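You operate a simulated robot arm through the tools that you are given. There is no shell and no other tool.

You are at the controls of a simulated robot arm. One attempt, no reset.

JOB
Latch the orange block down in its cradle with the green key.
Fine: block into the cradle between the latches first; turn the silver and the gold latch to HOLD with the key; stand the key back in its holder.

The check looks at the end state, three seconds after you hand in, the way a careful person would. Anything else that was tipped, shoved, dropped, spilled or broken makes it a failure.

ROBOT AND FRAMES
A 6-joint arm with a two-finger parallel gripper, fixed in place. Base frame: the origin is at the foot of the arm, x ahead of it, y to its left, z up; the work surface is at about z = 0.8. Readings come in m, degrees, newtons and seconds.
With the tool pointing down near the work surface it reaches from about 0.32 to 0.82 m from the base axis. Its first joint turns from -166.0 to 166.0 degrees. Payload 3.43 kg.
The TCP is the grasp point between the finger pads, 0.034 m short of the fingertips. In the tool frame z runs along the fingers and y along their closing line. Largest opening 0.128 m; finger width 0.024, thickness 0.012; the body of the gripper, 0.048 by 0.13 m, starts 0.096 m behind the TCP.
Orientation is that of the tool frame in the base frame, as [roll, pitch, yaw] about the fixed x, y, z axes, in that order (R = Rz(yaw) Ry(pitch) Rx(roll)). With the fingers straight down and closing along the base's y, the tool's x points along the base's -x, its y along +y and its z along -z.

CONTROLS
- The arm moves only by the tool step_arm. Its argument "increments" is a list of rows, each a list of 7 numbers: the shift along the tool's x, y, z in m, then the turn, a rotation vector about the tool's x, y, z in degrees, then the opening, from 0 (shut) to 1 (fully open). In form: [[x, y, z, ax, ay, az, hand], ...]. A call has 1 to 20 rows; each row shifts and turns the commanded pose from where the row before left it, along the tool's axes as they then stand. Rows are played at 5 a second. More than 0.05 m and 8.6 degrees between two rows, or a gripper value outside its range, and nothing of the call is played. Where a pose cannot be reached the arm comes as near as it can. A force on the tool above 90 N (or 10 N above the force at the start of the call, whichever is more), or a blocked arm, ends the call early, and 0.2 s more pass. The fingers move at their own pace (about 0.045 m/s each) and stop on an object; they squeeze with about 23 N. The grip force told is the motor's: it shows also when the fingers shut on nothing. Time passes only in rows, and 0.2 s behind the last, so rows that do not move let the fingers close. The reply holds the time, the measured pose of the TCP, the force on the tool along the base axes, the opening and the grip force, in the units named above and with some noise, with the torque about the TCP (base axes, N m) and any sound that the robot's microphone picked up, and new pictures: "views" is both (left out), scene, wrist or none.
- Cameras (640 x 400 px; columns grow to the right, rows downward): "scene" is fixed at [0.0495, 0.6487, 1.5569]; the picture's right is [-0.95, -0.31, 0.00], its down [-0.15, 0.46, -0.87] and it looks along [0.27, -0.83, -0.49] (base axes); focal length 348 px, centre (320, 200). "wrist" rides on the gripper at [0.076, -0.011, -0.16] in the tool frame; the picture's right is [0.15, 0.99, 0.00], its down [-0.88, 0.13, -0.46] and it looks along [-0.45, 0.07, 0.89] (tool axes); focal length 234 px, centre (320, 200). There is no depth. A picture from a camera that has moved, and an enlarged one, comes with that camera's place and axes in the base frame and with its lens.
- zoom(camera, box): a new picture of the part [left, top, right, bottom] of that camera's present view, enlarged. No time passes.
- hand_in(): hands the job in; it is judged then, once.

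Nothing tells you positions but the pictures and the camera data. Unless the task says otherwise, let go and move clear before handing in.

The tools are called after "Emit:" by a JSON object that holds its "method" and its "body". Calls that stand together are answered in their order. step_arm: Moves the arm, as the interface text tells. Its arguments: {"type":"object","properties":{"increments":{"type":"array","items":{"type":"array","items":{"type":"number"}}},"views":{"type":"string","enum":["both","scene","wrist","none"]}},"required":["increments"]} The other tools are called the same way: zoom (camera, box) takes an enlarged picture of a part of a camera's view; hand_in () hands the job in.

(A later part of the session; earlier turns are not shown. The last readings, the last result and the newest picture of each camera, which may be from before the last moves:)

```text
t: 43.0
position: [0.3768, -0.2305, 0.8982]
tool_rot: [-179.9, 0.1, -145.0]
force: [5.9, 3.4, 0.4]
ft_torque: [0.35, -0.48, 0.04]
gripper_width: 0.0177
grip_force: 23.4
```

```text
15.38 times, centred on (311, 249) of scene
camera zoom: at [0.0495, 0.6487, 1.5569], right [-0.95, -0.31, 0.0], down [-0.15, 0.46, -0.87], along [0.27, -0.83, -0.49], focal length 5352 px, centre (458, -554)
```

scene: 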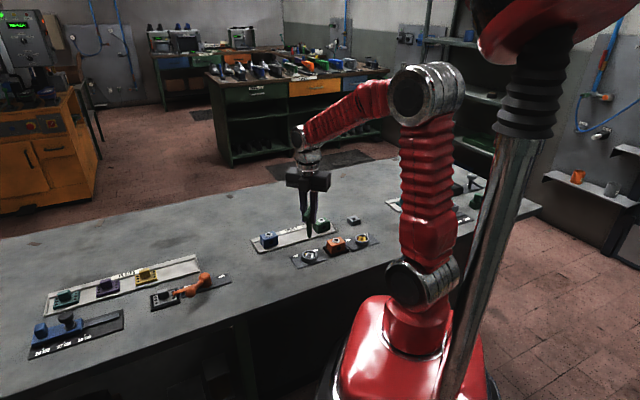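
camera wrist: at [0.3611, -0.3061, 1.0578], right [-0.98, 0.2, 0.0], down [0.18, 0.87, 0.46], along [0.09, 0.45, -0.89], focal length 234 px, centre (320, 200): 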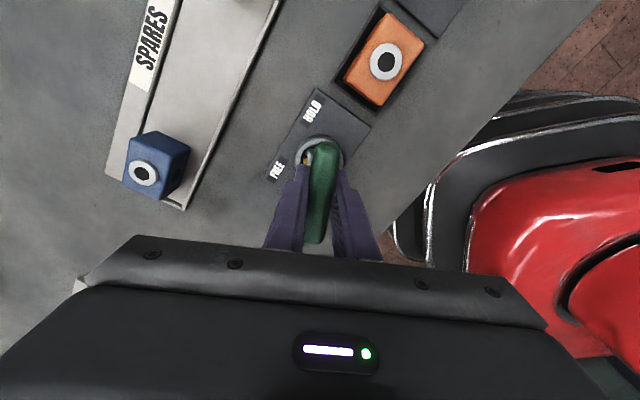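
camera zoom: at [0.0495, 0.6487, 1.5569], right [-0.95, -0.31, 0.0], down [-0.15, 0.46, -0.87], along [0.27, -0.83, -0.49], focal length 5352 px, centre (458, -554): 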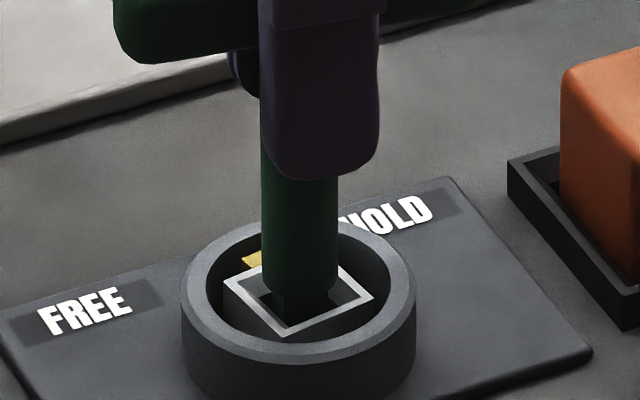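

The latch keeps turning; a small sideways force has built up, so I relieve it by 0.6 mm and turn the remaining 35°.

Emit:
{"method": "step_arm", "body": {"increments": [[-0.0006, -0.0001, 0, 0, 0, 0, 0], [0, 0, 0, 0, 0, 5, 0], [0, 0, 0, 0, 0, 5, 0], [0, 0, 0, 0, 0, 5, 0], [0, 0, 0, 0, 0, 0, 0]], "views": "none"}}

```text
t: 44.2
position: [0.3779, -0.2302, 0.8974]
tool_rot: [-179.9, 0.0, -160.0]
force: [4.6, 2.9, -0.7]
ft_torque: [0.28, -0.37, 0.02]
gripper_width: 0.0177
grip_force: 22.8
```

Emit:
{"method": "step_arm", "body": {"increments": [[-0.0006, 0.0001, 0, 0, 0, 0, 0], [0, 0, 0, 0, 0, 5, 0], [0, 0, 0, 0, 0, 5, 0], [0, 0, 0, 0, 0, 0, 0]], "views": "none"}}

Emit:
{"method": "zoom", "body": {"camera": "scene", "box": [296, 236, 326, 262]}}

Emit:
{"method": "zoom", "body": {"camera": "wrist", "box": [250, 90, 390, 220]}}

```text
t: 45.2
position: [0.3767, -0.2305, 0.8978]
tool_rot: [-179.9, 0.0, -170.0]
force: [-6.1, -1.3, 6.3]
ft_torque: [-0.1, 0.52, 0.01]
gripper_width: 0.0176
grip_force: 22.7
```

```text
15.38 times, centred on (311, 249) of scene
camera zoom: at [0.0495, 0.6487, 1.5569], right [-0.95, -0.31, 0.0], down [-0.15, 0.46, -0.87], along [0.27, -0.83, -0.49], focal length 5352 px, centre (458, -554)
```

zoom: 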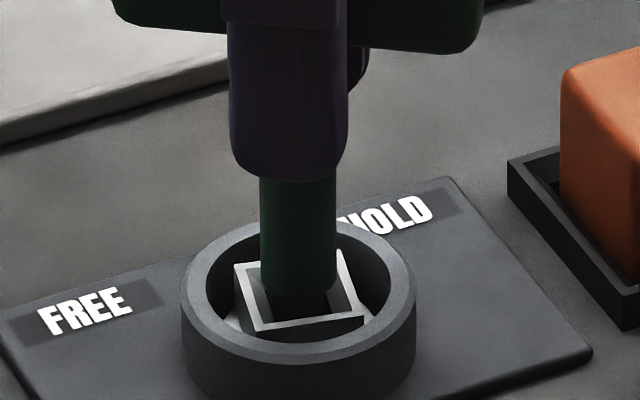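

```text
3.08 times, centred on (320, 155) of wrist
camera zoom: at [0.3039, -0.2545, 1.0578], right [-0.32, 0.95, 0.0], down [0.84, 0.28, 0.46], along [0.43, 0.14, -0.89], focal length 720 px, centre (320, 338)
```

zoom: 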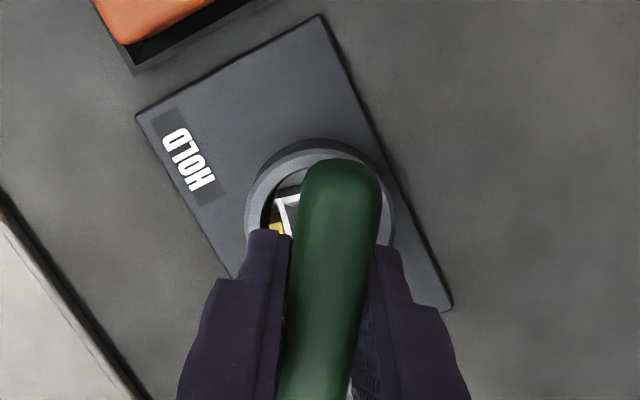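

Emit:
{"method": "step_arm", "body": {"increments": [[0.0003, 0, 0, 0, 0, 0, 0], [0, 0, 0, 0, 0, 5, 0], [0, 0, 0, 0, 0, 5, 0], [0, 0, 0, 0, 0, 0, 0]], "views": "none"}}

Emit:
{"method": "zoom", "body": {"camera": "scene", "box": [296, 236, 326, 262]}}

Emit:
{"method": "zoom", "body": {"camera": "wrist", "box": [250, 90, 390, 220]}}

```text
t: 46.2
position: [0.377, -0.2295, 0.8987]
tool_rot: [-180.0, 0.1, 179.9]
force: [-4.1, 0.7, 2.5]
ft_torque: [0.0, 0.33, -0.01]
gripper_width: 0.0178
grip_force: 23.4
```

```text
15.38 times, centred on (311, 249) of scene
camera zoom: at [0.0495, 0.6487, 1.5569], right [-0.95, -0.31, 0.0], down [-0.15, 0.46, -0.87], along [0.27, -0.83, -0.49], focal length 5352 px, centre (458, -554)
```

zoom: 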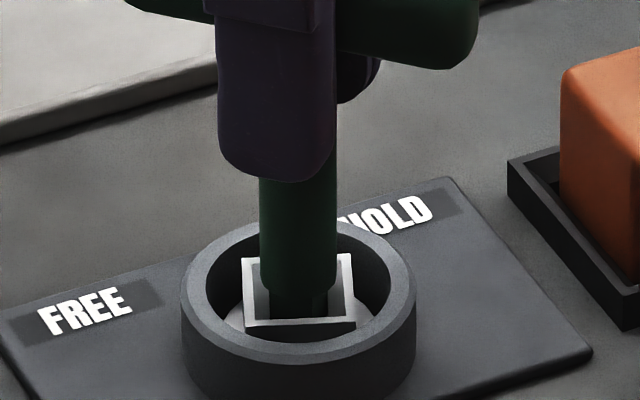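

```text
3.08 times, centred on (320, 155) of wrist
camera zoom: at [0.3007, -0.2413, 1.0577], right [-0.15, 0.99, 0.0], down [0.88, 0.13, 0.46], along [0.45, 0.07, -0.89], focal length 720 px, centre (320, 338)
```

zoom: 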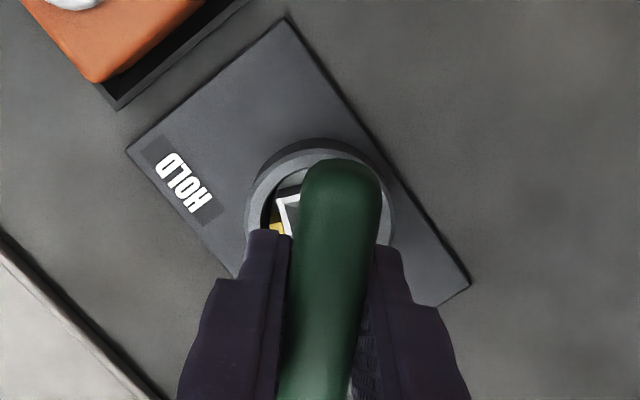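

The socket lags the key by about 23° (play in the socket): it has turned ≈67° so far. I keep turning by the missing amount and re-measure.

Emit:
{"method": "step_arm", "body": {"increments": [[0.0002, 0, 0, 0, 0, 0, 0], [0, 0, 0, 0, 0, 5, 0], [0, 0, 0, 0, 0, 5, 0], [0, 0, 0, 0, 0, 5, 0], [0, 0, 0, 0, 0, 0, 0]], "views": "scene"}}

Emit:
{"method": "zoom", "body": {"camera": "scene", "box": [296, 236, 326, 262]}}

Emit:
{"method": "zoom", "body": {"camera": "wrist", "box": [250, 90, 390, 220]}}

```text
t: 47.4
position: [0.3778, -0.2295, 0.8973]
tool_rot: [179.9, 0.0, 165.0]
force: [0.7, 3.2, -1.6]
ft_torque: [0.28, 0.07, -0.03]
gripper_width: 0.0177
grip_force: 23.0
```

scene: 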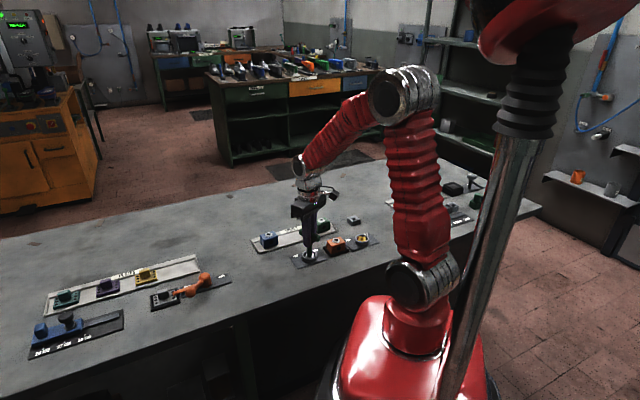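

```text
15.38 times, centred on (311, 249) of scene
camera zoom: at [0.0495, 0.6487, 1.5569], right [-0.95, -0.31, 0.0], down [-0.15, 0.46, -0.87], along [0.27, -0.83, -0.49], focal length 5352 px, centre (458, -554)
```

zoom: 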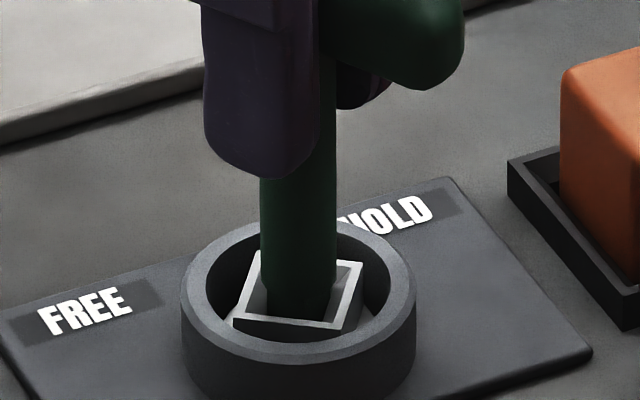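

```text
3.08 times, centred on (320, 155) of wrist
camera zoom: at [0.3004, -0.2215, 1.0578], right [0.12, 0.99, 0.0], down [0.88, -0.1, 0.46], along [0.45, -0.05, -0.89], focal length 720 px, centre (320, 338)
```

zoom: 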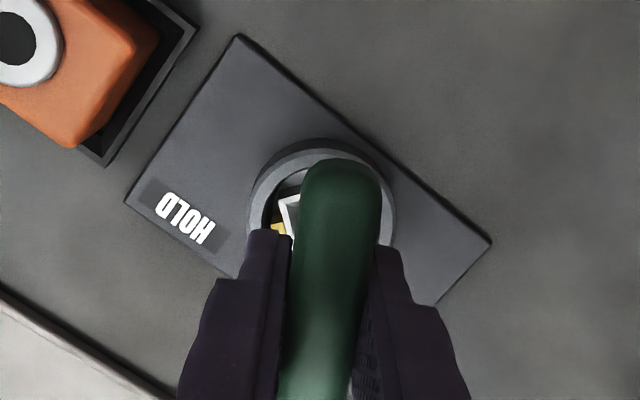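

The socket now stands at about −84…−85°. A few more degrees.

Emit:
{"method": "step_arm", "body": {"increments": [[0, 0.0002, 0, 0, 0, 3, 0], [0, 0, 0, 0, 0, 3, 0], [0, 0, 0, 0, 0, 0, 0]], "views": "none"}}

Emit:
{"method": "zoom", "body": {"camera": "scene", "box": [296, 236, 326, 262]}}

Emit:
{"method": "zoom", "body": {"camera": "wrist", "box": [280, 120, 360, 190]}}

```text
t: 48.2
position: [0.3779, -0.23, 0.8984]
tool_rot: [-179.9, 0.0, 159.0]
force: [-2.3, 0.8, -5.2]
ft_torque: [0.07, 0.19, 0.0]
gripper_width: 0.018
grip_force: 22.8
```

```text
15.38 times, centred on (311, 249) of scene
camera zoom: at [0.0495, 0.6487, 1.5569], right [-0.95, -0.31, 0.0], down [-0.15, 0.46, -0.87], along [0.27, -0.83, -0.49], focal length 5352 px, centre (458, -554)
```

zoom: 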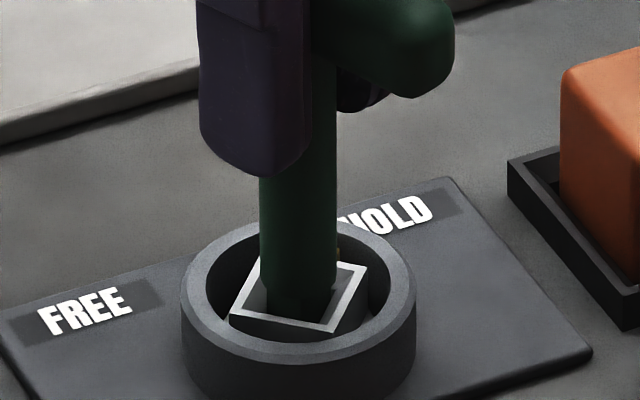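

```text
5.71 times, centred on (320, 155) of wrist
camera zoom: at [0.3018, -0.2134, 1.0578], right [0.22, 0.98, 0.0], down [0.87, -0.19, 0.46], along [0.44, -0.1, -0.89], focal length 1338 px, centre (320, 457)
```

zoom: 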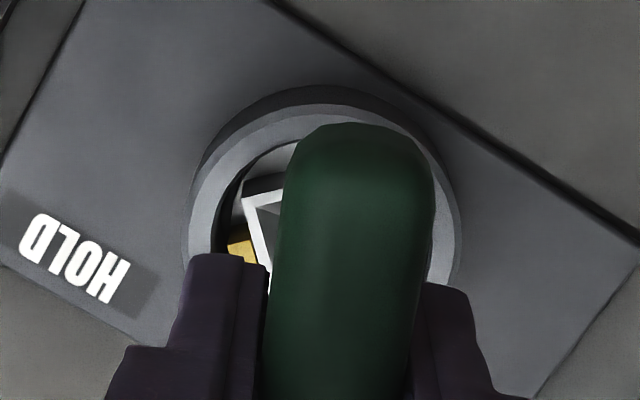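

The silver socket looks exactly as it did at the start, i.e. a full 90° on, with the marker now towards HOLD. I ease the key back a little within the play to free it, then lift it straight out.

Emit:
{"method": "step_arm", "body": {"increments": [[0, 0, 0, 0, 0, -5, 0], [0, 0, 0, 0, 0, -5, 0], [0, 0, 0, 0, 0, -5, 0], [0, 0, 0, 0, 0, 0, 0]], "views": "none"}}

Emit:
{"method": "zoom", "body": {"camera": "scene", "box": [296, 236, 326, 262]}}

```text
t: 49.2
position: [0.3776, -0.2293, 0.8983]
tool_rot: [-180.0, 0.0, 174.1]
force: [-0.7, 0.1, -1.9]
ft_torque: [0.01, -0.01, 0.03]
gripper_width: 0.0175
grip_force: 22.4
```

```text
15.38 times, centred on (311, 249) of scene
camera zoom: at [0.0495, 0.6487, 1.5569], right [-0.95, -0.31, 0.0], down [-0.15, 0.46, -0.87], along [0.27, -0.83, -0.49], focal length 5352 px, centre (458, -554)
```

zoom: 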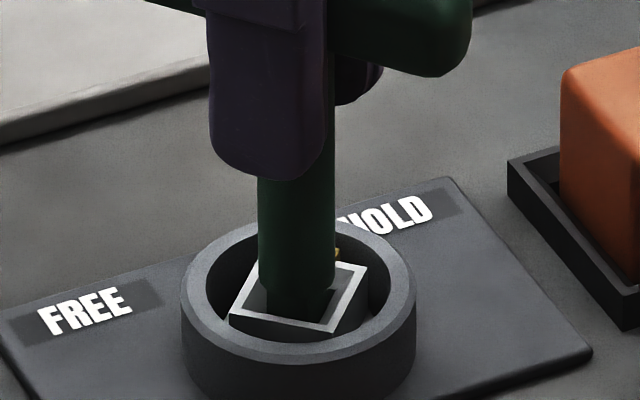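

The key is free and the latch stayed put. Lifting out.

Emit:
{"method": "step_arm", "body": {"increments": [[0, 0, -0.004, 0, 0, 0, 0], [0, 0, -0.008, 0, 0, 0, 0], [0, 0, -0.015, 0, 0, 0, 0], [0, 0, -0.025, 0, 0, 0, 0], [0, 0, -0.035, 0, 0, 0, 0], [0, 0, 0, 0, 0, 0, 0]], "views": "both"}}

Emit:
{"method": "zoom", "body": {"camera": "scene", "box": [285, 200, 385, 270]}}

Emit:
{"method": "zoom", "body": {"camera": "wrist", "box": [270, 80, 370, 200]}}

```text
t: 50.6
position: [0.3769, -0.2298, 0.9855]
tool_rot: [-180.0, 0.1, 174.0]
force: [-0.7, 0.0, -1.0]
ft_torque: [0.01, -0.02, 0.0]
gripper_width: 0.0178
grip_force: 22.6
camera wrist: at [0.2995, -0.2342, 1.1456], right [-0.04, 1.0, 0.0], down [0.89, 0.04, 0.46], along [0.46, 0.02, -0.89], focal length 234 px, centre (320, 200)
```

scene: 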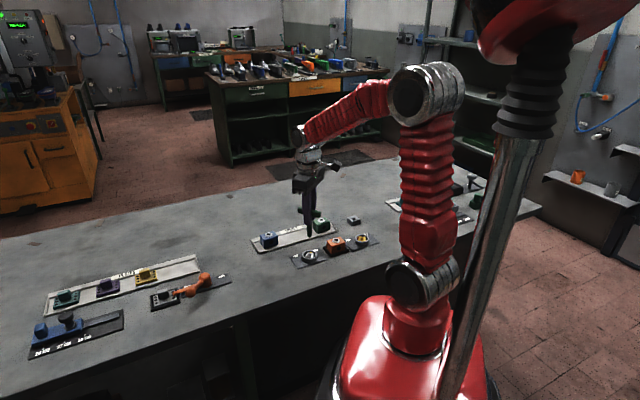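
wrist: 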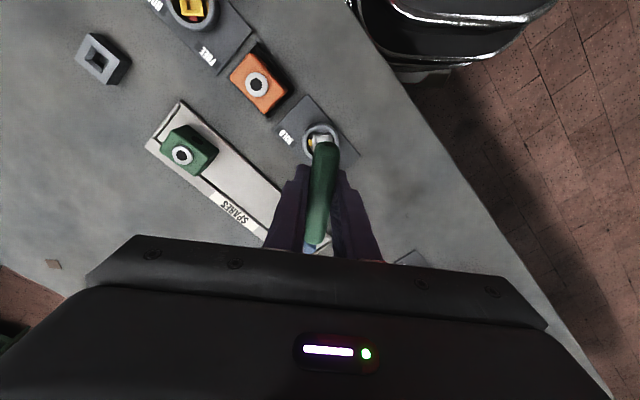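

```text
5.71 times, centred on (335, 235) of scene
camera zoom: at [0.0495, 0.6487, 1.5569], right [-0.95, -0.31, 0.0], down [-0.15, 0.46, -0.87], along [0.27, -0.83, -0.49], focal length 1988 px, centre (234, 0)
```

zoom: 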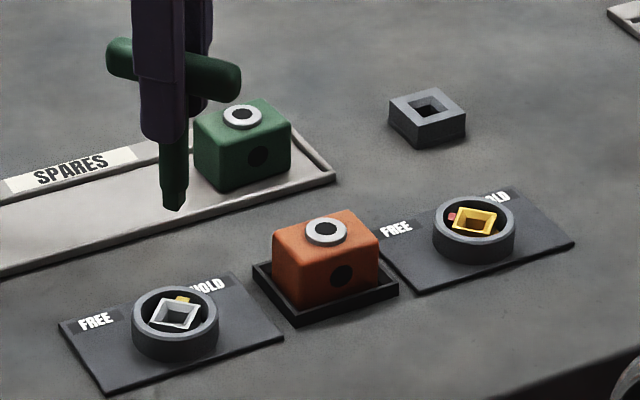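

```text
3.33 times, centred on (320, 140) of wrist
camera zoom: at [0.2995, -0.2342, 1.1456], right [-0.04, 1.0, 0.0], down [0.89, 0.04, 0.46], along [0.46, 0.02, -0.89], focal length 781 px, centre (320, 400)
```

zoom: 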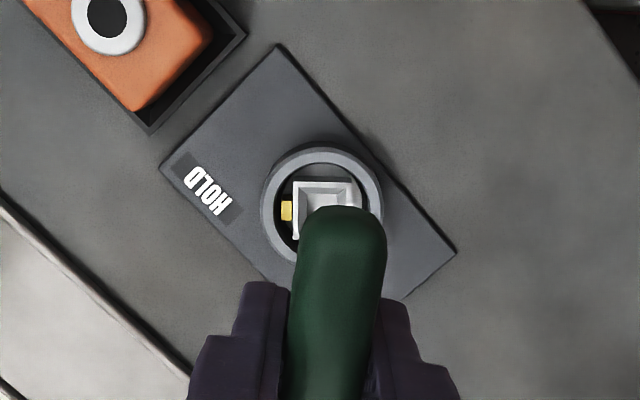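

Silver latch now points at HOLD. I turn the key back to yaw −90° up here and carry it over the block to the gold latch.

Emit:
{"method": "step_arm", "body": {"increments": [[0, 0, 0, 0, 0, -8, 0], [0, 0, 0, 0, 0, -8, 0], [0, 0, 0, 0, 0, -8, 0], [0, 0, 0, 0, 0, -8, 0], [0, 0, 0, 0, 0, -8, 0], [0, 0, 0, 0, 0, -8, 0], [0, 0, 0, 0, 0, -8, 0], [0, 0, 0, 0, 0, -8, 0], [0, 0, 0, 0, 0, -8, 0], [0, 0, 0, 0, 0, -8, 0], [0, 0, 0, 0, 0, -8, 0], [0, 0, 0, 0, 0, -8, 0], [0, 0, 0, 0, 0, 0, 0]], "views": "wrist"}}

Emit:
{"method": "zoom", "body": {"camera": "wrist", "box": [270, 80, 370, 200]}}

Emit:
{"method": "zoom", "body": {"camera": "scene", "box": [345, 225, 379, 255]}}

```text
t: 53.4
position: [0.376, -0.2295, 0.9857]
tool_rot: [180.0, -0.2, -89.8]
force: [-0.4, 0.6, -2.7]
ft_torque: [0.03, 0.01, -0.01]
gripper_width: 0.0179
grip_force: 22.9
camera wrist: at [0.388, -0.3057, 1.145], right [-0.99, -0.15, 0.0], down [-0.13, 0.88, 0.45], along [-0.07, 0.45, -0.89], focal length 234 px, centre (320, 200)
```

wrist: 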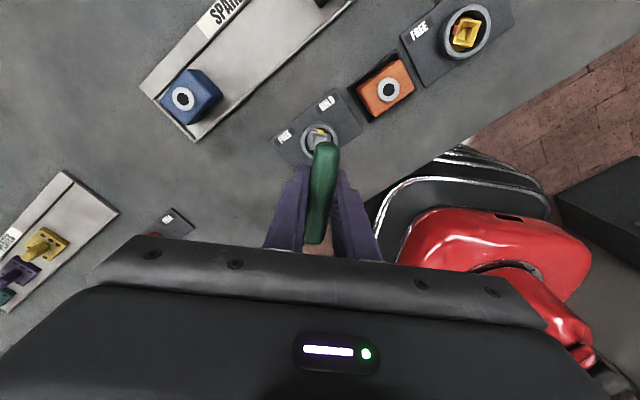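

```text
3.33 times, centred on (320, 140) of wrist
camera zoom: at [0.388, -0.3057, 1.145], right [-0.99, -0.15, 0.0], down [-0.13, 0.88, 0.45], along [-0.07, 0.45, -0.89], focal length 781 px, centre (320, 400)
```

zoom: 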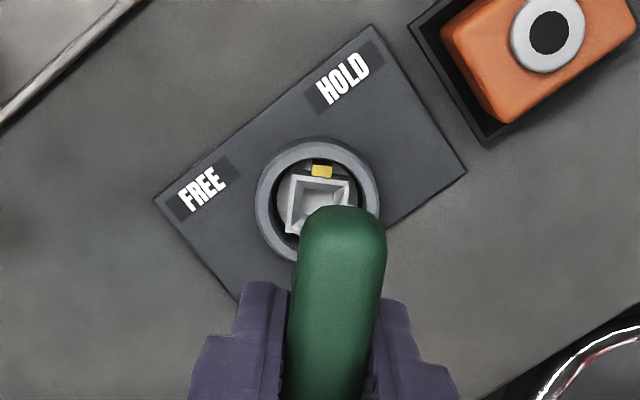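

```text
13.33 times, centred on (362, 240) of scene
camera zoom: at [0.0495, 0.6487, 1.5569], right [-0.95, -0.31, 0.0], down [-0.15, 0.46, -0.87], along [0.27, -0.83, -0.49], focal length 4638 px, centre (-240, -333)
```

zoom: 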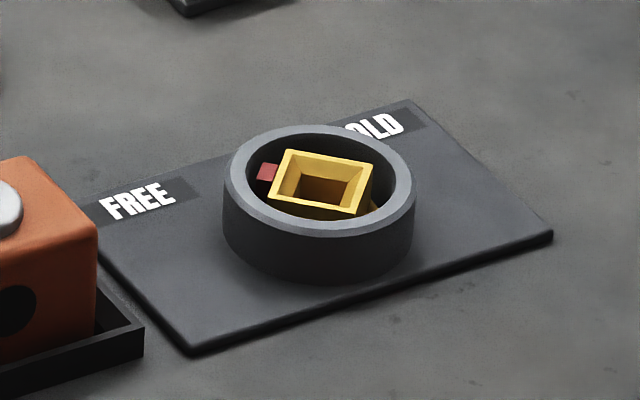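

Emit:
{"method": "step_arm", "body": {"increments": [[0.0296, 0.0295, 0, 0, 0, 0, 0], [0.0296, 0.0295, 0, 0, 0, 0, 0], [0.0296, 0.0295, 0, 0, 0, 0, 0], [0.0296, 0.0295, 0, 0, 0, 0, 0], [0.0296, 0.0293, 0, 0, 0, 0, 0], [0, 0, 0, 0, 0, 0, 0]], "views": "both"}}

Emit:
{"method": "zoom", "body": {"camera": "wrist", "box": [280, 90, 360, 180]}}

Emit:
{"method": "zoom", "body": {"camera": "scene", "box": [340, 205, 384, 255]}}

```text
t: 54.8
position: [0.2309, -0.3791, 0.9841]
tool_rot: [-180.0, -0.1, -89.8]
force: [-0.4, -0.4, -1.6]
ft_torque: [0.01, 0.0, -0.01]
gripper_width: 0.0177
grip_force: 22.4
camera wrist: at [0.2411, -0.455, 1.1443], right [-0.99, -0.15, 0.0], down [-0.13, 0.88, 0.45], along [-0.07, 0.45, -0.89], focal length 234 px, centre (320, 200)
```

scene: 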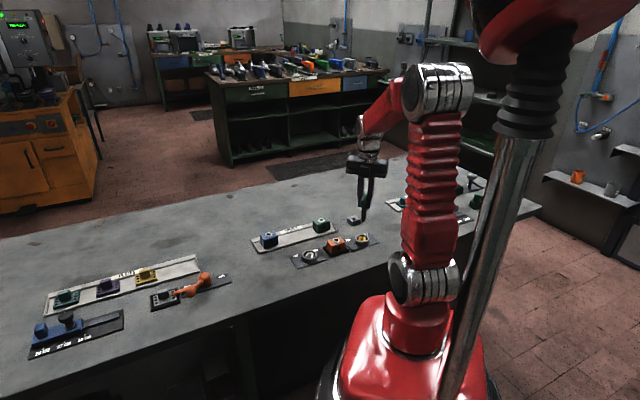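
wrist: 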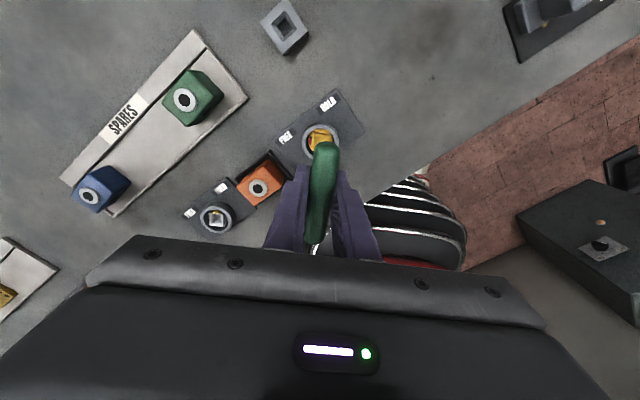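

```text
4.44 times, centred on (320, 135) of wrist
camera zoom: at [0.2411, -0.455, 1.1443], right [-0.99, -0.15, 0.0], down [-0.13, 0.88, 0.45], along [-0.07, 0.45, -0.89], focal length 1041 px, centre (320, 489)
```

zoom: 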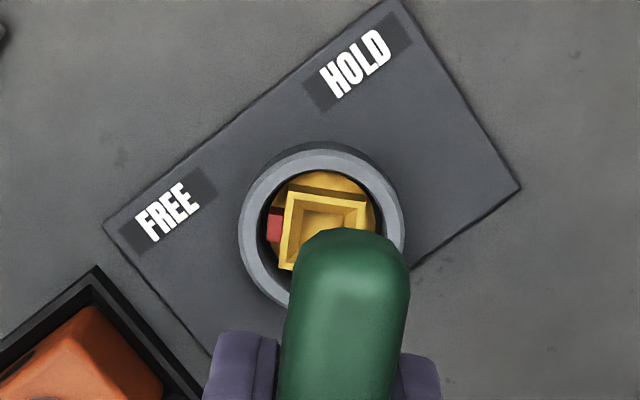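

```text
8.00 times, centred on (362, 230) of scene
camera zoom: at [0.0495, 0.6487, 1.5569], right [-0.95, -0.31, 0.0], down [-0.15, 0.46, -0.87], along [0.27, -0.83, -0.49], focal length 2783 px, centre (-16, -40)
```

zoom: 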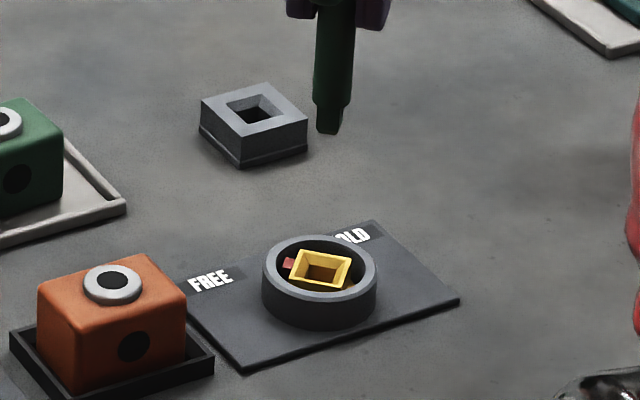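

Wrist and scene views agree within about a millimetre; I trim x by −1.2 mm and lower until the tip is just over the gold socket for a fine check.

Emit:
{"method": "step_arm", "body": {"increments": [[0, 0.0012, 0, 0, 0, 0, 0], [0, 0, 0.025, 0, 0, 0, 0], [0, 0, 0.02, 0, 0, 0, 0], [0, 0, 0.015, 0, 0, 0, 0], [0, 0, 0.008, 0, 0, 0, 0], [0, 0, 0, 0, 0, 0, 0]], "views": "none"}}

Emit:
{"method": "zoom", "body": {"camera": "scene", "box": [347, 226, 377, 252]}}

Emit:
{"method": "zoom", "body": {"camera": "wrist", "box": [280, 110, 360, 190]}}

```text
t: 56.2
position: [0.2289, -0.3787, 0.9168]
tool_rot: [180.0, -0.2, -90.1]
force: [0.2, 0.1, -1.2]
ft_torque: [-0.01, 0.0, 0.01]
gripper_width: 0.0176
grip_force: 23.2
```

```text
15.38 times, centred on (362, 239) of scene
camera zoom: at [0.0495, 0.6487, 1.5569], right [-0.95, -0.31, 0.0], down [-0.15, 0.46, -0.87], along [0.27, -0.83, -0.49], focal length 5352 px, centre (-326, -400)
```

zoom: 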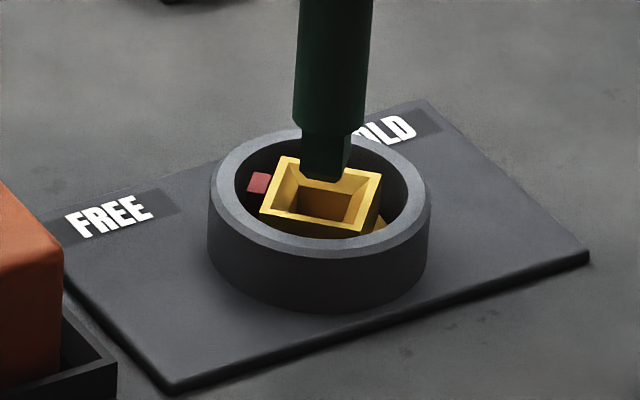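

```text
5.00 times, centred on (320, 150) of wrist
camera zoom: at [0.2399, -0.4541, 1.0767], right [-0.99, -0.15, 0.0], down [-0.13, 0.88, 0.45], along [-0.07, 0.45, -0.89], focal length 1171 px, centre (320, 450)
```

zoom: 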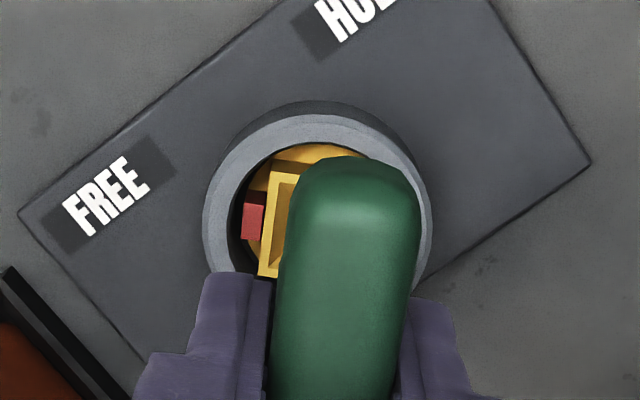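

Very close; a final trim (−0.8 mm in y, +0.4 mm in x), then lower into the socket.

Emit:
{"method": "step_arm", "body": {"increments": [[0.0008, -0.0004, 0, 0, 0, 0, 0], [0, 0, 0.002, 0, 0, 0, 0], [0, 0, 0.002, 0, 0, 0, 0], [0, 0, 0.002, 0, 0, 0, 0], [0, 0, 0, 0, 0, 0, 0]], "views": "none"}}

Emit:
{"method": "zoom", "body": {"camera": "scene", "box": [347, 226, 377, 252]}}

```text
t: 57.4
position: [0.2291, -0.378, 0.9115]
tool_rot: [-179.9, -0.1, -90.0]
force: [0.6, -0.2, -2.3]
ft_torque: [0.03, 0.02, 0.0]
gripper_width: 0.0177
grip_force: 23.2
```

```text
15.38 times, centred on (362, 239) of scene
camera zoom: at [0.0495, 0.6487, 1.5569], right [-0.95, -0.31, 0.0], down [-0.15, 0.46, -0.87], along [0.27, -0.83, -0.49], focal length 5352 px, centre (-326, -400)
```

zoom: 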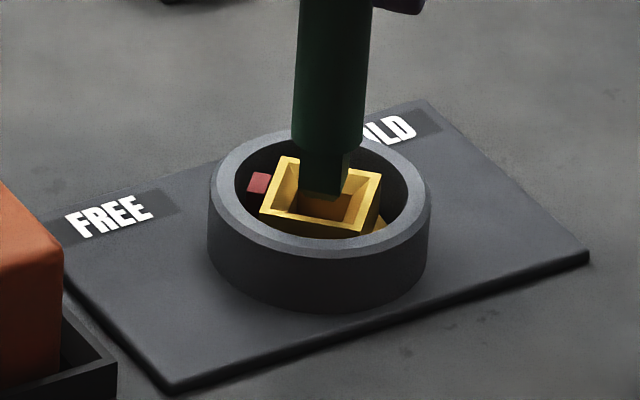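

Emit:
{"method": "step_arm", "body": {"increments": [[0, -0.0006, 0, 0, 0, 0, 0], [0, 0, 0.002, 0, 0, 0, 0], [0, 0, 0.002, 0, 0, 0, 0], [0, 0, 0.002, 0, 0, 0, 0], [0, 0, 0, 0, 0, 0, 0]], "views": "none"}}

Emit:
{"method": "zoom", "body": {"camera": "scene", "box": [347, 226, 377, 252]}}

```text
t: 58.6
position: [0.2289, -0.3786, 0.9047]
tool_rot: [180.0, 0.0, -90.0]
force: [0.1, -0.6, -2.3]
ft_torque: [-0.01, -0.01, -0.02]
gripper_width: 0.0181
grip_force: 22.4
```

```text
15.38 times, centred on (362, 239) of scene
camera zoom: at [0.0495, 0.6487, 1.5569], right [-0.95, -0.31, 0.0], down [-0.15, 0.46, -0.87], along [0.27, -0.83, -0.49], focal length 5352 px, centre (-326, -400)
```

zoom: 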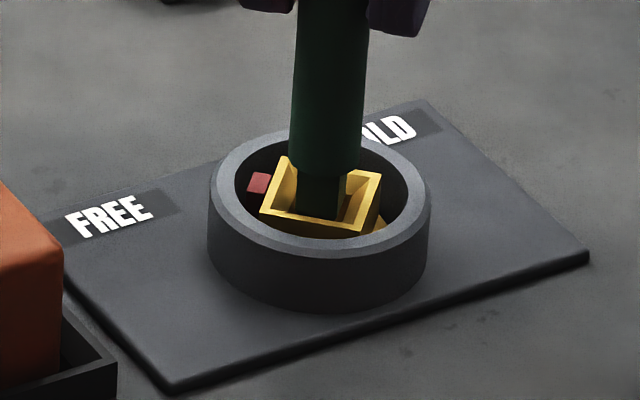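

Emit:
{"method": "step_arm", "body": {"increments": [[0, 0, 0.001, 0, 0, 0, 0], [0, 0, 0.001, 0, 0, 0, 0], [0, 0, 0.001, 0, 0, 0, 0], [0, 0, 0, 0, 0, 0, 0]], "views": "none"}}

```text
t: 59.6
position: [0.2304, -0.3791, 0.9022]
tool_rot: [-179.9, -0.1, -90.0]
force: [-0.1, 0.3, -0.7]
ft_torque: [-0.01, -0.05, -0.01]
gripper_width: 0.0177
grip_force: 23.2
```

Emit:
{"method": "step_arm", "body": {"increments": [[0, 0, 0.001, 0, 0, 0, 0], [0, 0, 0.001, 0, 0, 0, 0], [0, 0, 0, 0, 0, 0, 0]], "views": "none"}}

Emit:
{"method": "zoom", "body": {"camera": "scene", "box": [347, 226, 377, 252]}}

Emit:
{"method": "zoom", "body": {"camera": "wrist", "box": [280, 110, 360, 190]}}

```text
t: 60.4
position: [0.2287, -0.379, 0.8999]
tool_rot: [-180.0, -0.2, -89.9]
force: [0.0, 0.8, -1.3]
ft_torque: [0.02, -0.02, -0.03]
gripper_width: 0.0177
grip_force: 23.2
```

```text
15.38 times, centred on (362, 239) of scene
camera zoom: at [0.0495, 0.6487, 1.5569], right [-0.95, -0.31, 0.0], down [-0.15, 0.46, -0.87], along [0.27, -0.83, -0.49], focal length 5352 px, centre (-326, -400)
```

zoom: 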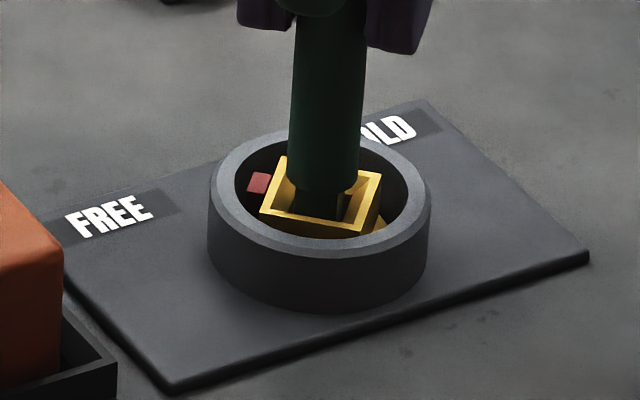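

```text
5.00 times, centred on (320, 150) of wrist
camera zoom: at [0.2406, -0.4548, 1.0599], right [-0.99, -0.15, 0.0], down [-0.13, 0.88, 0.45], along [-0.07, 0.45, -0.89], focal length 1171 px, centre (320, 450)
```

zoom: 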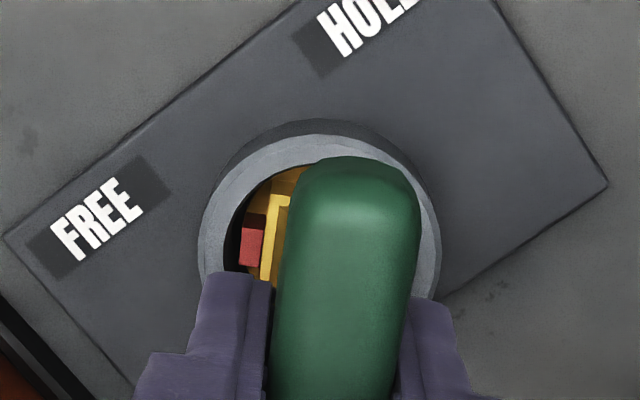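

Emit:
{"method": "step_arm", "body": {"increments": [[0, 0, 0.001, 0, 0, 0, 0], [0, 0, 0, 0, 0, 0, 0]], "views": "none"}}

```text
t: 61.0
position: [0.2291, -0.379, 0.8997]
tool_rot: [-179.9, -0.1, -90.0]
force: [0.2, 0.1, -1.8]
ft_torque: [-0.01, 0.01, -0.02]
gripper_width: 0.0177
grip_force: 22.8
```

Emit:
{"method": "step_arm", "body": {"increments": [[0, 0, 0.0007, 0, 0, 0, 0], [0, 0, 0, 0, 0, 0, 0]], "views": "none"}}

```text
t: 61.6
position: [0.2305, -0.3784, 0.8986]
tool_rot: [180.0, -0.1, -90.1]
force: [-0.3, -0.2, -1.5]
ft_torque: [0.0, 0.0, 0.02]
gripper_width: 0.0181
grip_force: 23.1
```

Emit:
{"method": "step_arm", "body": {"increments": [[0, 0, 0.0006, 0, 0, 0, 0], [0, 0, 0, 0, 0, 0, 0]], "views": "none"}}

```text
t: 62.2
position: [0.2307, -0.3789, 0.8977]
tool_rot: [180.0, -0.1, -90.0]
force: [0.6, 3.3, 9.6]
ft_torque: [0.28, 0.06, 0.01]
gripper_width: 0.0179
grip_force: 22.9
```

Same depth as in the silver latch, so the tip is bottomed. Backing off slightly and turning clockwise.

Emit:
{"method": "step_arm", "body": {"increments": [[0, 0, -0.0005, 0, 0, 0, 0], [0, 0, 0, 0, 0, 5, 0], [0, 0, 0, 0, 0, 5, 0], [0, 0, 0, 0, 0, 5, 0], [0, 0, 0, 0, 0, 5, 0], [0, 0, 0, 0, 0, 5, 0], [0, 0, 0, 0, 0, 5, 0], [0, 0, 0, 0, 0, 0, 0]], "views": "none"}}

Emit:
{"method": "zoom", "body": {"camera": "scene", "box": [347, 226, 377, 252]}}

```text
t: 64.0
position: [0.2302, -0.3786, 0.8988]
tool_rot: [-179.9, 0.0, -120.0]
force: [-5.7, -5.7, -5.1]
ft_torque: [-0.53, 0.41, -0.01]
gripper_width: 0.018
grip_force: 23.2
```

```text
15.38 times, centred on (362, 239) of scene
camera zoom: at [0.0495, 0.6487, 1.5569], right [-0.95, -0.31, 0.0], down [-0.15, 0.46, -0.87], along [0.27, -0.83, -0.49], focal length 5352 px, centre (-326, -400)
```

zoom: 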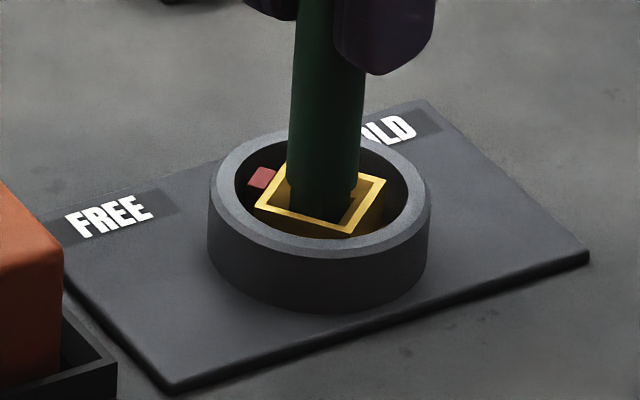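

It's turning. I relieve the sideways push and go on.

Emit:
{"method": "step_arm", "body": {"increments": [[0.0006, 0.0001, 0, 0, 0, 0, 0], [0, 0, 0, 0, 0, 5, 0], [0, 0, 0, 0, 0, 5, 0], [0, 0, 0, 0, 0, 5, 0], [0, 0, 0, 0, 0, 5, 0], [0, 0, 0, 0, 0, 0, 0]], "views": "none"}}

Emit:
{"method": "zoom", "body": {"camera": "scene", "box": [347, 226, 377, 252]}}

```text
t: 65.4
position: [0.2297, -0.379, 0.8987]
tool_rot: [180.0, 0.0, -140.0]
force: [-2.5, -0.6, 1.0]
ft_torque: [0.05, 0.15, 0.03]
gripper_width: 0.0178
grip_force: 23.0
```

```text
15.38 times, centred on (362, 239) of scene
camera zoom: at [0.0495, 0.6487, 1.5569], right [-0.95, -0.31, 0.0], down [-0.15, 0.46, -0.87], along [0.27, -0.83, -0.49], focal length 5352 px, centre (-326, -400)
```

zoom: 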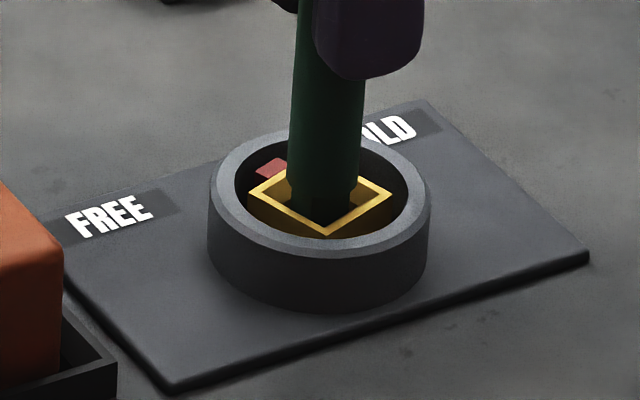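

Emit:
{"method": "step_arm", "body": {"increments": [[0.0002, 0.0001, 0, 0, 0, 0, 0], [0, 0, 0, 0, 0, 5, 0], [0, 0, 0, 0, 0, 5, 0], [0, 0, 0, 0, 0, 5, 0], [0, 0, 0, 0, 0, 5, 0], [0, 0, 0, 0, 0, 5, 0], [0, 0, 0, 0, 0, 0, 0]], "views": "none"}}

Emit:
{"method": "zoom", "body": {"camera": "scene", "box": [347, 226, 377, 252]}}

```text
t: 67.0
position: [0.2291, -0.379, 0.8976]
tool_rot: [-179.9, -0.1, -165.0]
force: [-3.1, 1.9, 1.4]
ft_torque: [0.15, 0.24, 0.03]
gripper_width: 0.018
grip_force: 22.8
```

```text
15.38 times, centred on (362, 239) of scene
camera zoom: at [0.0495, 0.6487, 1.5569], right [-0.95, -0.31, 0.0], down [-0.15, 0.46, -0.87], along [0.27, -0.83, -0.49], focal length 5352 px, centre (-326, -400)
```

zoom: 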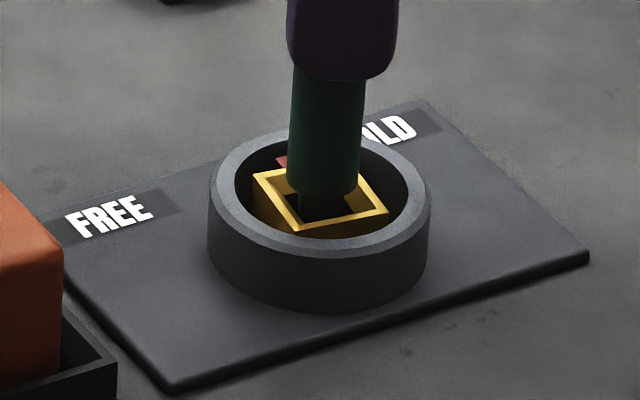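

Emit:
{"method": "step_arm", "body": {"increments": [[0.0002, 0.0001, 0, 0, 0, 0, 0], [0, 0, 0, 0, 0, 5, 0], [0, 0, 0, 0, 0, 5, 0], [0, 0, 0, 0, 0, 5, 0], [0, 0, 0, 0, 0, 5, 0], [0, 0, 0, 0, 0, 5, 0], [0, 0, 0, 0, 0, 0, 0]], "views": "none"}}

Emit:
{"method": "zoom", "body": {"camera": "scene", "box": [347, 226, 377, 252]}}

```text
t: 68.6
position: [0.2287, -0.3791, 0.8991]
tool_rot: [-179.9, 0.0, 170.0]
force: [-2.2, 2.2, -5.5]
ft_torque: [0.2, 0.23, 0.05]
gripper_width: 0.0177
grip_force: 22.8
```

```text
15.38 times, centred on (362, 239) of scene
camera zoom: at [0.0495, 0.6487, 1.5569], right [-0.95, -0.31, 0.0], down [-0.15, 0.46, -0.87], along [0.27, -0.83, -0.49], focal length 5352 px, centre (-326, -400)
```

zoom: 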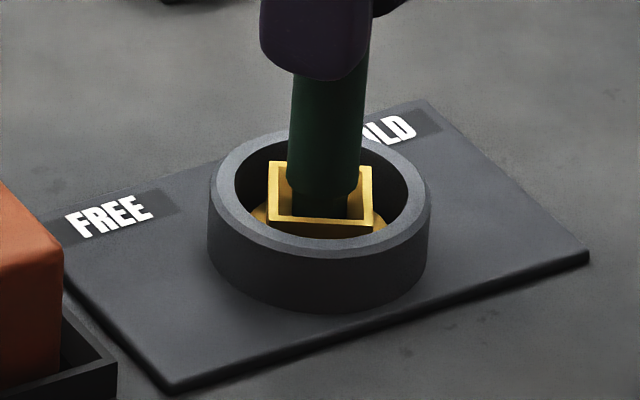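

The gold socket is at about −75°. About 15° more.

Emit:
{"method": "step_arm", "body": {"increments": [[0, 0.0001, 0, 0, 0, 5, 0], [0, 0, 0, 0, 0, 5, 0], [0, 0, 0, 0, 0, 4, 0], [0, 0, 0, 0, 0, 0, 0]], "views": "none"}}

Emit:
{"method": "zoom", "body": {"camera": "scene", "box": [347, 226, 377, 252]}}

Emit:
{"method": "zoom", "body": {"camera": "wrist", "box": [280, 110, 360, 190]}}

```text
t: 69.6
position: [0.2293, -0.3791, 0.8983]
tool_rot: [-179.9, 0.0, 156.0]
force: [-4.6, 6.2, -1.7]
ft_torque: [0.46, 0.44, 0.17]
gripper_width: 0.0177
grip_force: 23.4
```

```text
15.38 times, centred on (362, 239) of scene
camera zoom: at [0.0495, 0.6487, 1.5569], right [-0.95, -0.31, 0.0], down [-0.15, 0.46, -0.87], along [0.27, -0.83, -0.49], focal length 5352 px, centre (-326, -400)
```

zoom: 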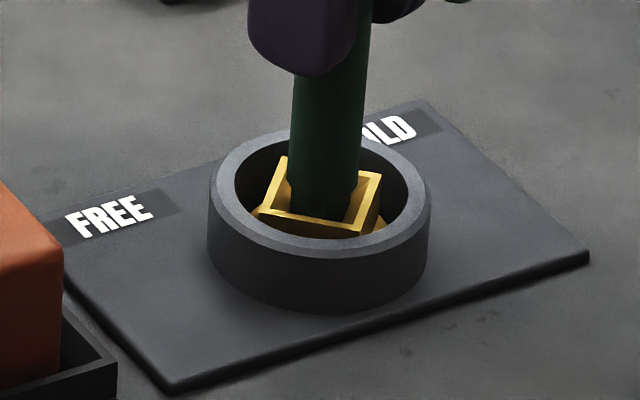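

```text
5.00 times, centred on (320, 150) of wrist
camera zoom: at [0.1545, -0.3586, 1.058], right [0.27, 0.96, 0.0], down [0.86, -0.24, 0.46], along [0.44, -0.12, -0.89], focal length 1171 px, centre (320, 450)
```

zoom: 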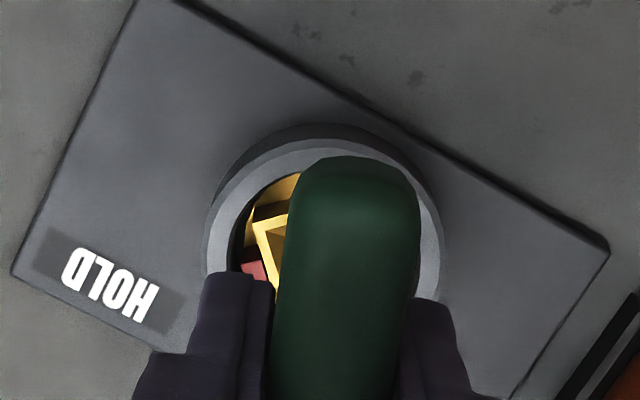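

Emit:
{"method": "zoom", "body": {"camera": "scene", "box": [356, 232, 372, 244]}}

```text
16.00 times, centred on (364, 238) of scene
camera zoom: at [0.0495, 0.6487, 1.5569], right [-0.95, -0.31, 0.0], down [-0.15, 0.46, -0.87], along [0.27, -0.83, -0.49], focal length 5566 px, centre (-384, -408)
```

zoom: 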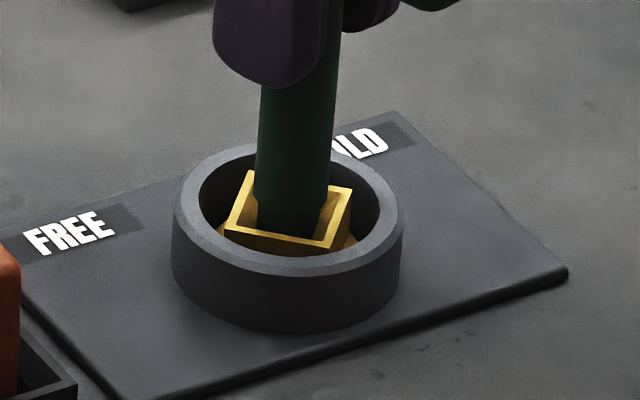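

The gold socket measures ≈−89.5°, marker towards HOLD. I ease back 15° within the play and lift the key out.

Emit:
{"method": "step_arm", "body": {"increments": [[0, 0, 0, 0, 0, 1, 0], [0, 0, 0, 0, 0, -6, 0], [0, 0, 0, 0, 0, -5, 0], [0, 0, 0, 0, 0, -5, 0], [0, 0, 0, 0, 0, 0, 0]], "views": "none"}}

Emit:
{"method": "zoom", "body": {"camera": "scene", "box": [347, 226, 377, 252]}}

```text
t: 70.8
position: [0.23, -0.3788, 0.8984]
tool_rot: [-179.8, 0.1, 171.1]
force: [0.4, -0.6, -2.2]
ft_torque: [-0.04, -0.01, 0.04]
gripper_width: 0.018
grip_force: 23.6
```

```text
15.38 times, centred on (362, 239) of scene
camera zoom: at [0.0495, 0.6487, 1.5569], right [-0.95, -0.31, 0.0], down [-0.15, 0.46, -0.87], along [0.27, -0.83, -0.49], focal length 5352 px, centre (-326, -400)
```

zoom: 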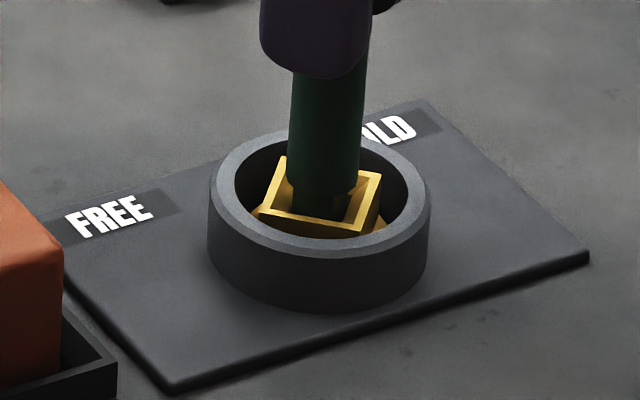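

Emit:
{"method": "step_arm", "body": {"increments": [[0, 0, -0.004, 0, 0, 0, 0], [0, 0, -0.008, 0, 0, 0, 0], [0, 0, -0.015, 0, 0, 0, 0], [0, 0, -0.025, 0, 0, 0, 0], [0, 0, -0.035, 0, 0, 0, 0], [0, 0, 0, 0, 0, 0, 0]], "views": "both"}}

Emit:
{"method": "zoom", "body": {"camera": "scene", "box": [290, 200, 390, 270]}}

Emit:
{"method": "zoom", "body": {"camera": "wrist", "box": [270, 80, 370, 200]}}

```text
t: 72.2
position: [0.2289, -0.3792, 0.9863]
tool_rot: [-179.9, 0.0, 171.0]
force: [-0.4, -0.1, -1.7]
ft_torque: [0.0, 0.02, 0.01]
gripper_width: 0.0176
grip_force: 22.9
camera wrist: at [0.1517, -0.3789, 1.1457], right [0.01, 1.0, 0.0], down [0.89, -0.01, 0.46], along [0.46, -0.01, -0.89], focal length 234 px, centre (320, 200)
```

scene: 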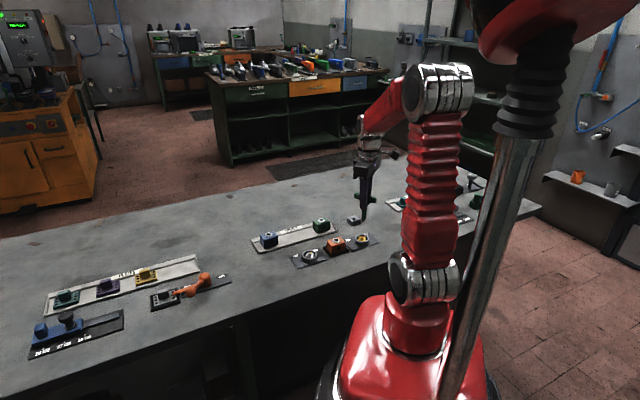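
wrist: 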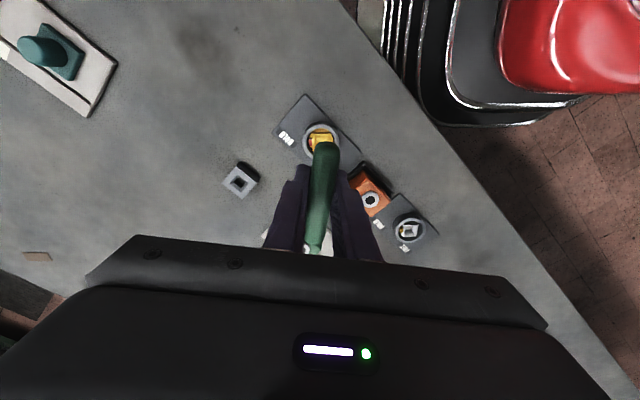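

```text
5.71 times, centred on (340, 235) of scene
camera zoom: at [0.0495, 0.6487, 1.5569], right [-0.95, -0.31, 0.0], down [-0.15, 0.46, -0.87], along [0.27, -0.83, -0.49], focal length 1988 px, centre (206, 0)
```

zoom: 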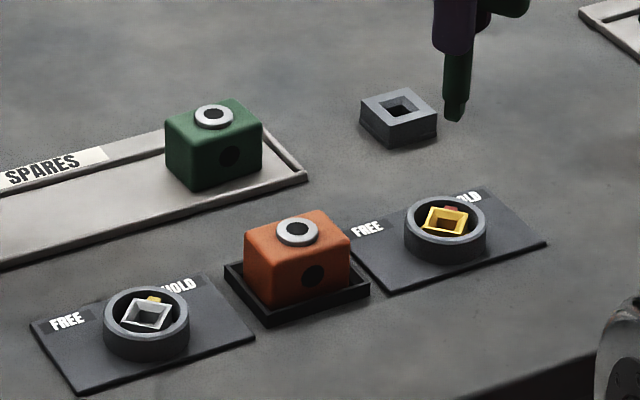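

```text
3.33 times, centred on (320, 140) of wrist
camera zoom: at [0.1517, -0.3789, 1.1457], right [0.01, 1.0, 0.0], down [0.89, -0.01, 0.46], along [0.46, -0.01, -0.89], focal length 781 px, centre (320, 400)
```

zoom: 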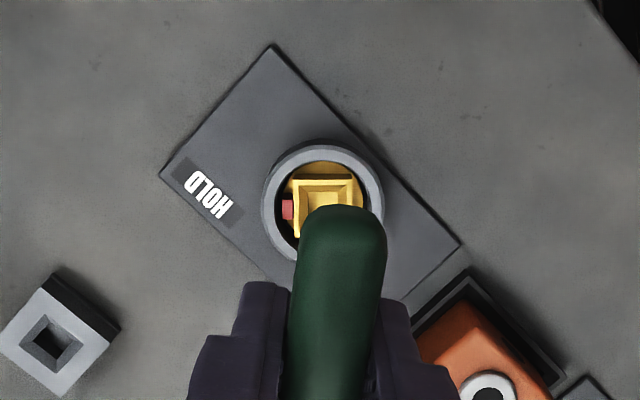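

Both latches point at HOLD and the block is undisturbed. Now the key goes back: I look at the holder, then turn to the original yaw −135° and travel above it.

Emit:
{"method": "zoom", "body": {"camera": "wrist", "box": [215, 155, 265, 205]}}

Emit:
{"method": "step_arm", "body": {"increments": [[0, 0, 0, 0, 0, -7.7, 0], [0, 0, 0, 0, 0, -7.7, 0], [0, 0, 0, 0, 0, -7.7, 0], [0, 0, 0, 0, 0, -7.7, 0], [0, 0, 0, 0, 0, -7.7, 0], [0, 0, 0, 0, 0, -7.7, 0], [0, 0, 0, 0, 0, -7.8, 0], [0, 0, 0, 0, 0, 0, 0]], "views": "wrist"}}

```text
8.00 times, centred on (240, 180) of wrist
camera zoom: at [0.1517, -0.3789, 1.1457], right [0.01, 1.0, 0.0], down [0.89, -0.01, 0.46], along [0.46, -0.01, -0.89], focal length 1873 px, centre (960, 360)
```

zoom: 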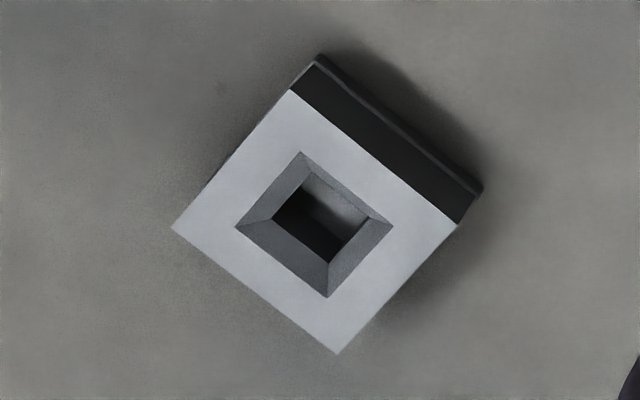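

```text
t: 74.0
position: [0.2294, -0.3789, 0.9859]
tool_rot: [-179.9, 0.0, -134.9]
force: [-0.2, -1.1, -1.5]
ft_torque: [0.02, 0.01, 0.01]
gripper_width: 0.0179
grip_force: 22.7
camera wrist: at [0.183, -0.4407, 1.1453], right [-0.8, 0.59, 0.0], down [0.53, 0.72, 0.46], along [0.27, 0.37, -0.89], focal length 234 px, centre (320, 200)
```

wrist: 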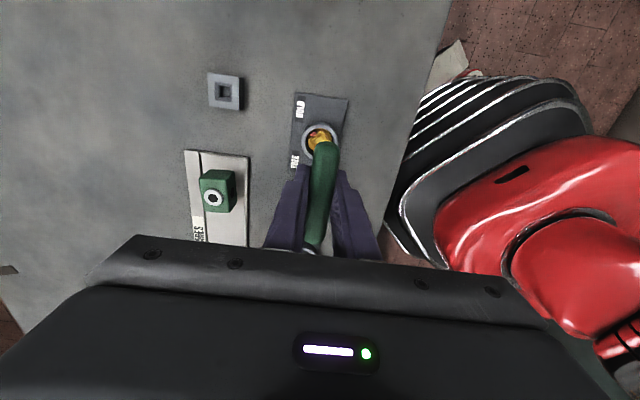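

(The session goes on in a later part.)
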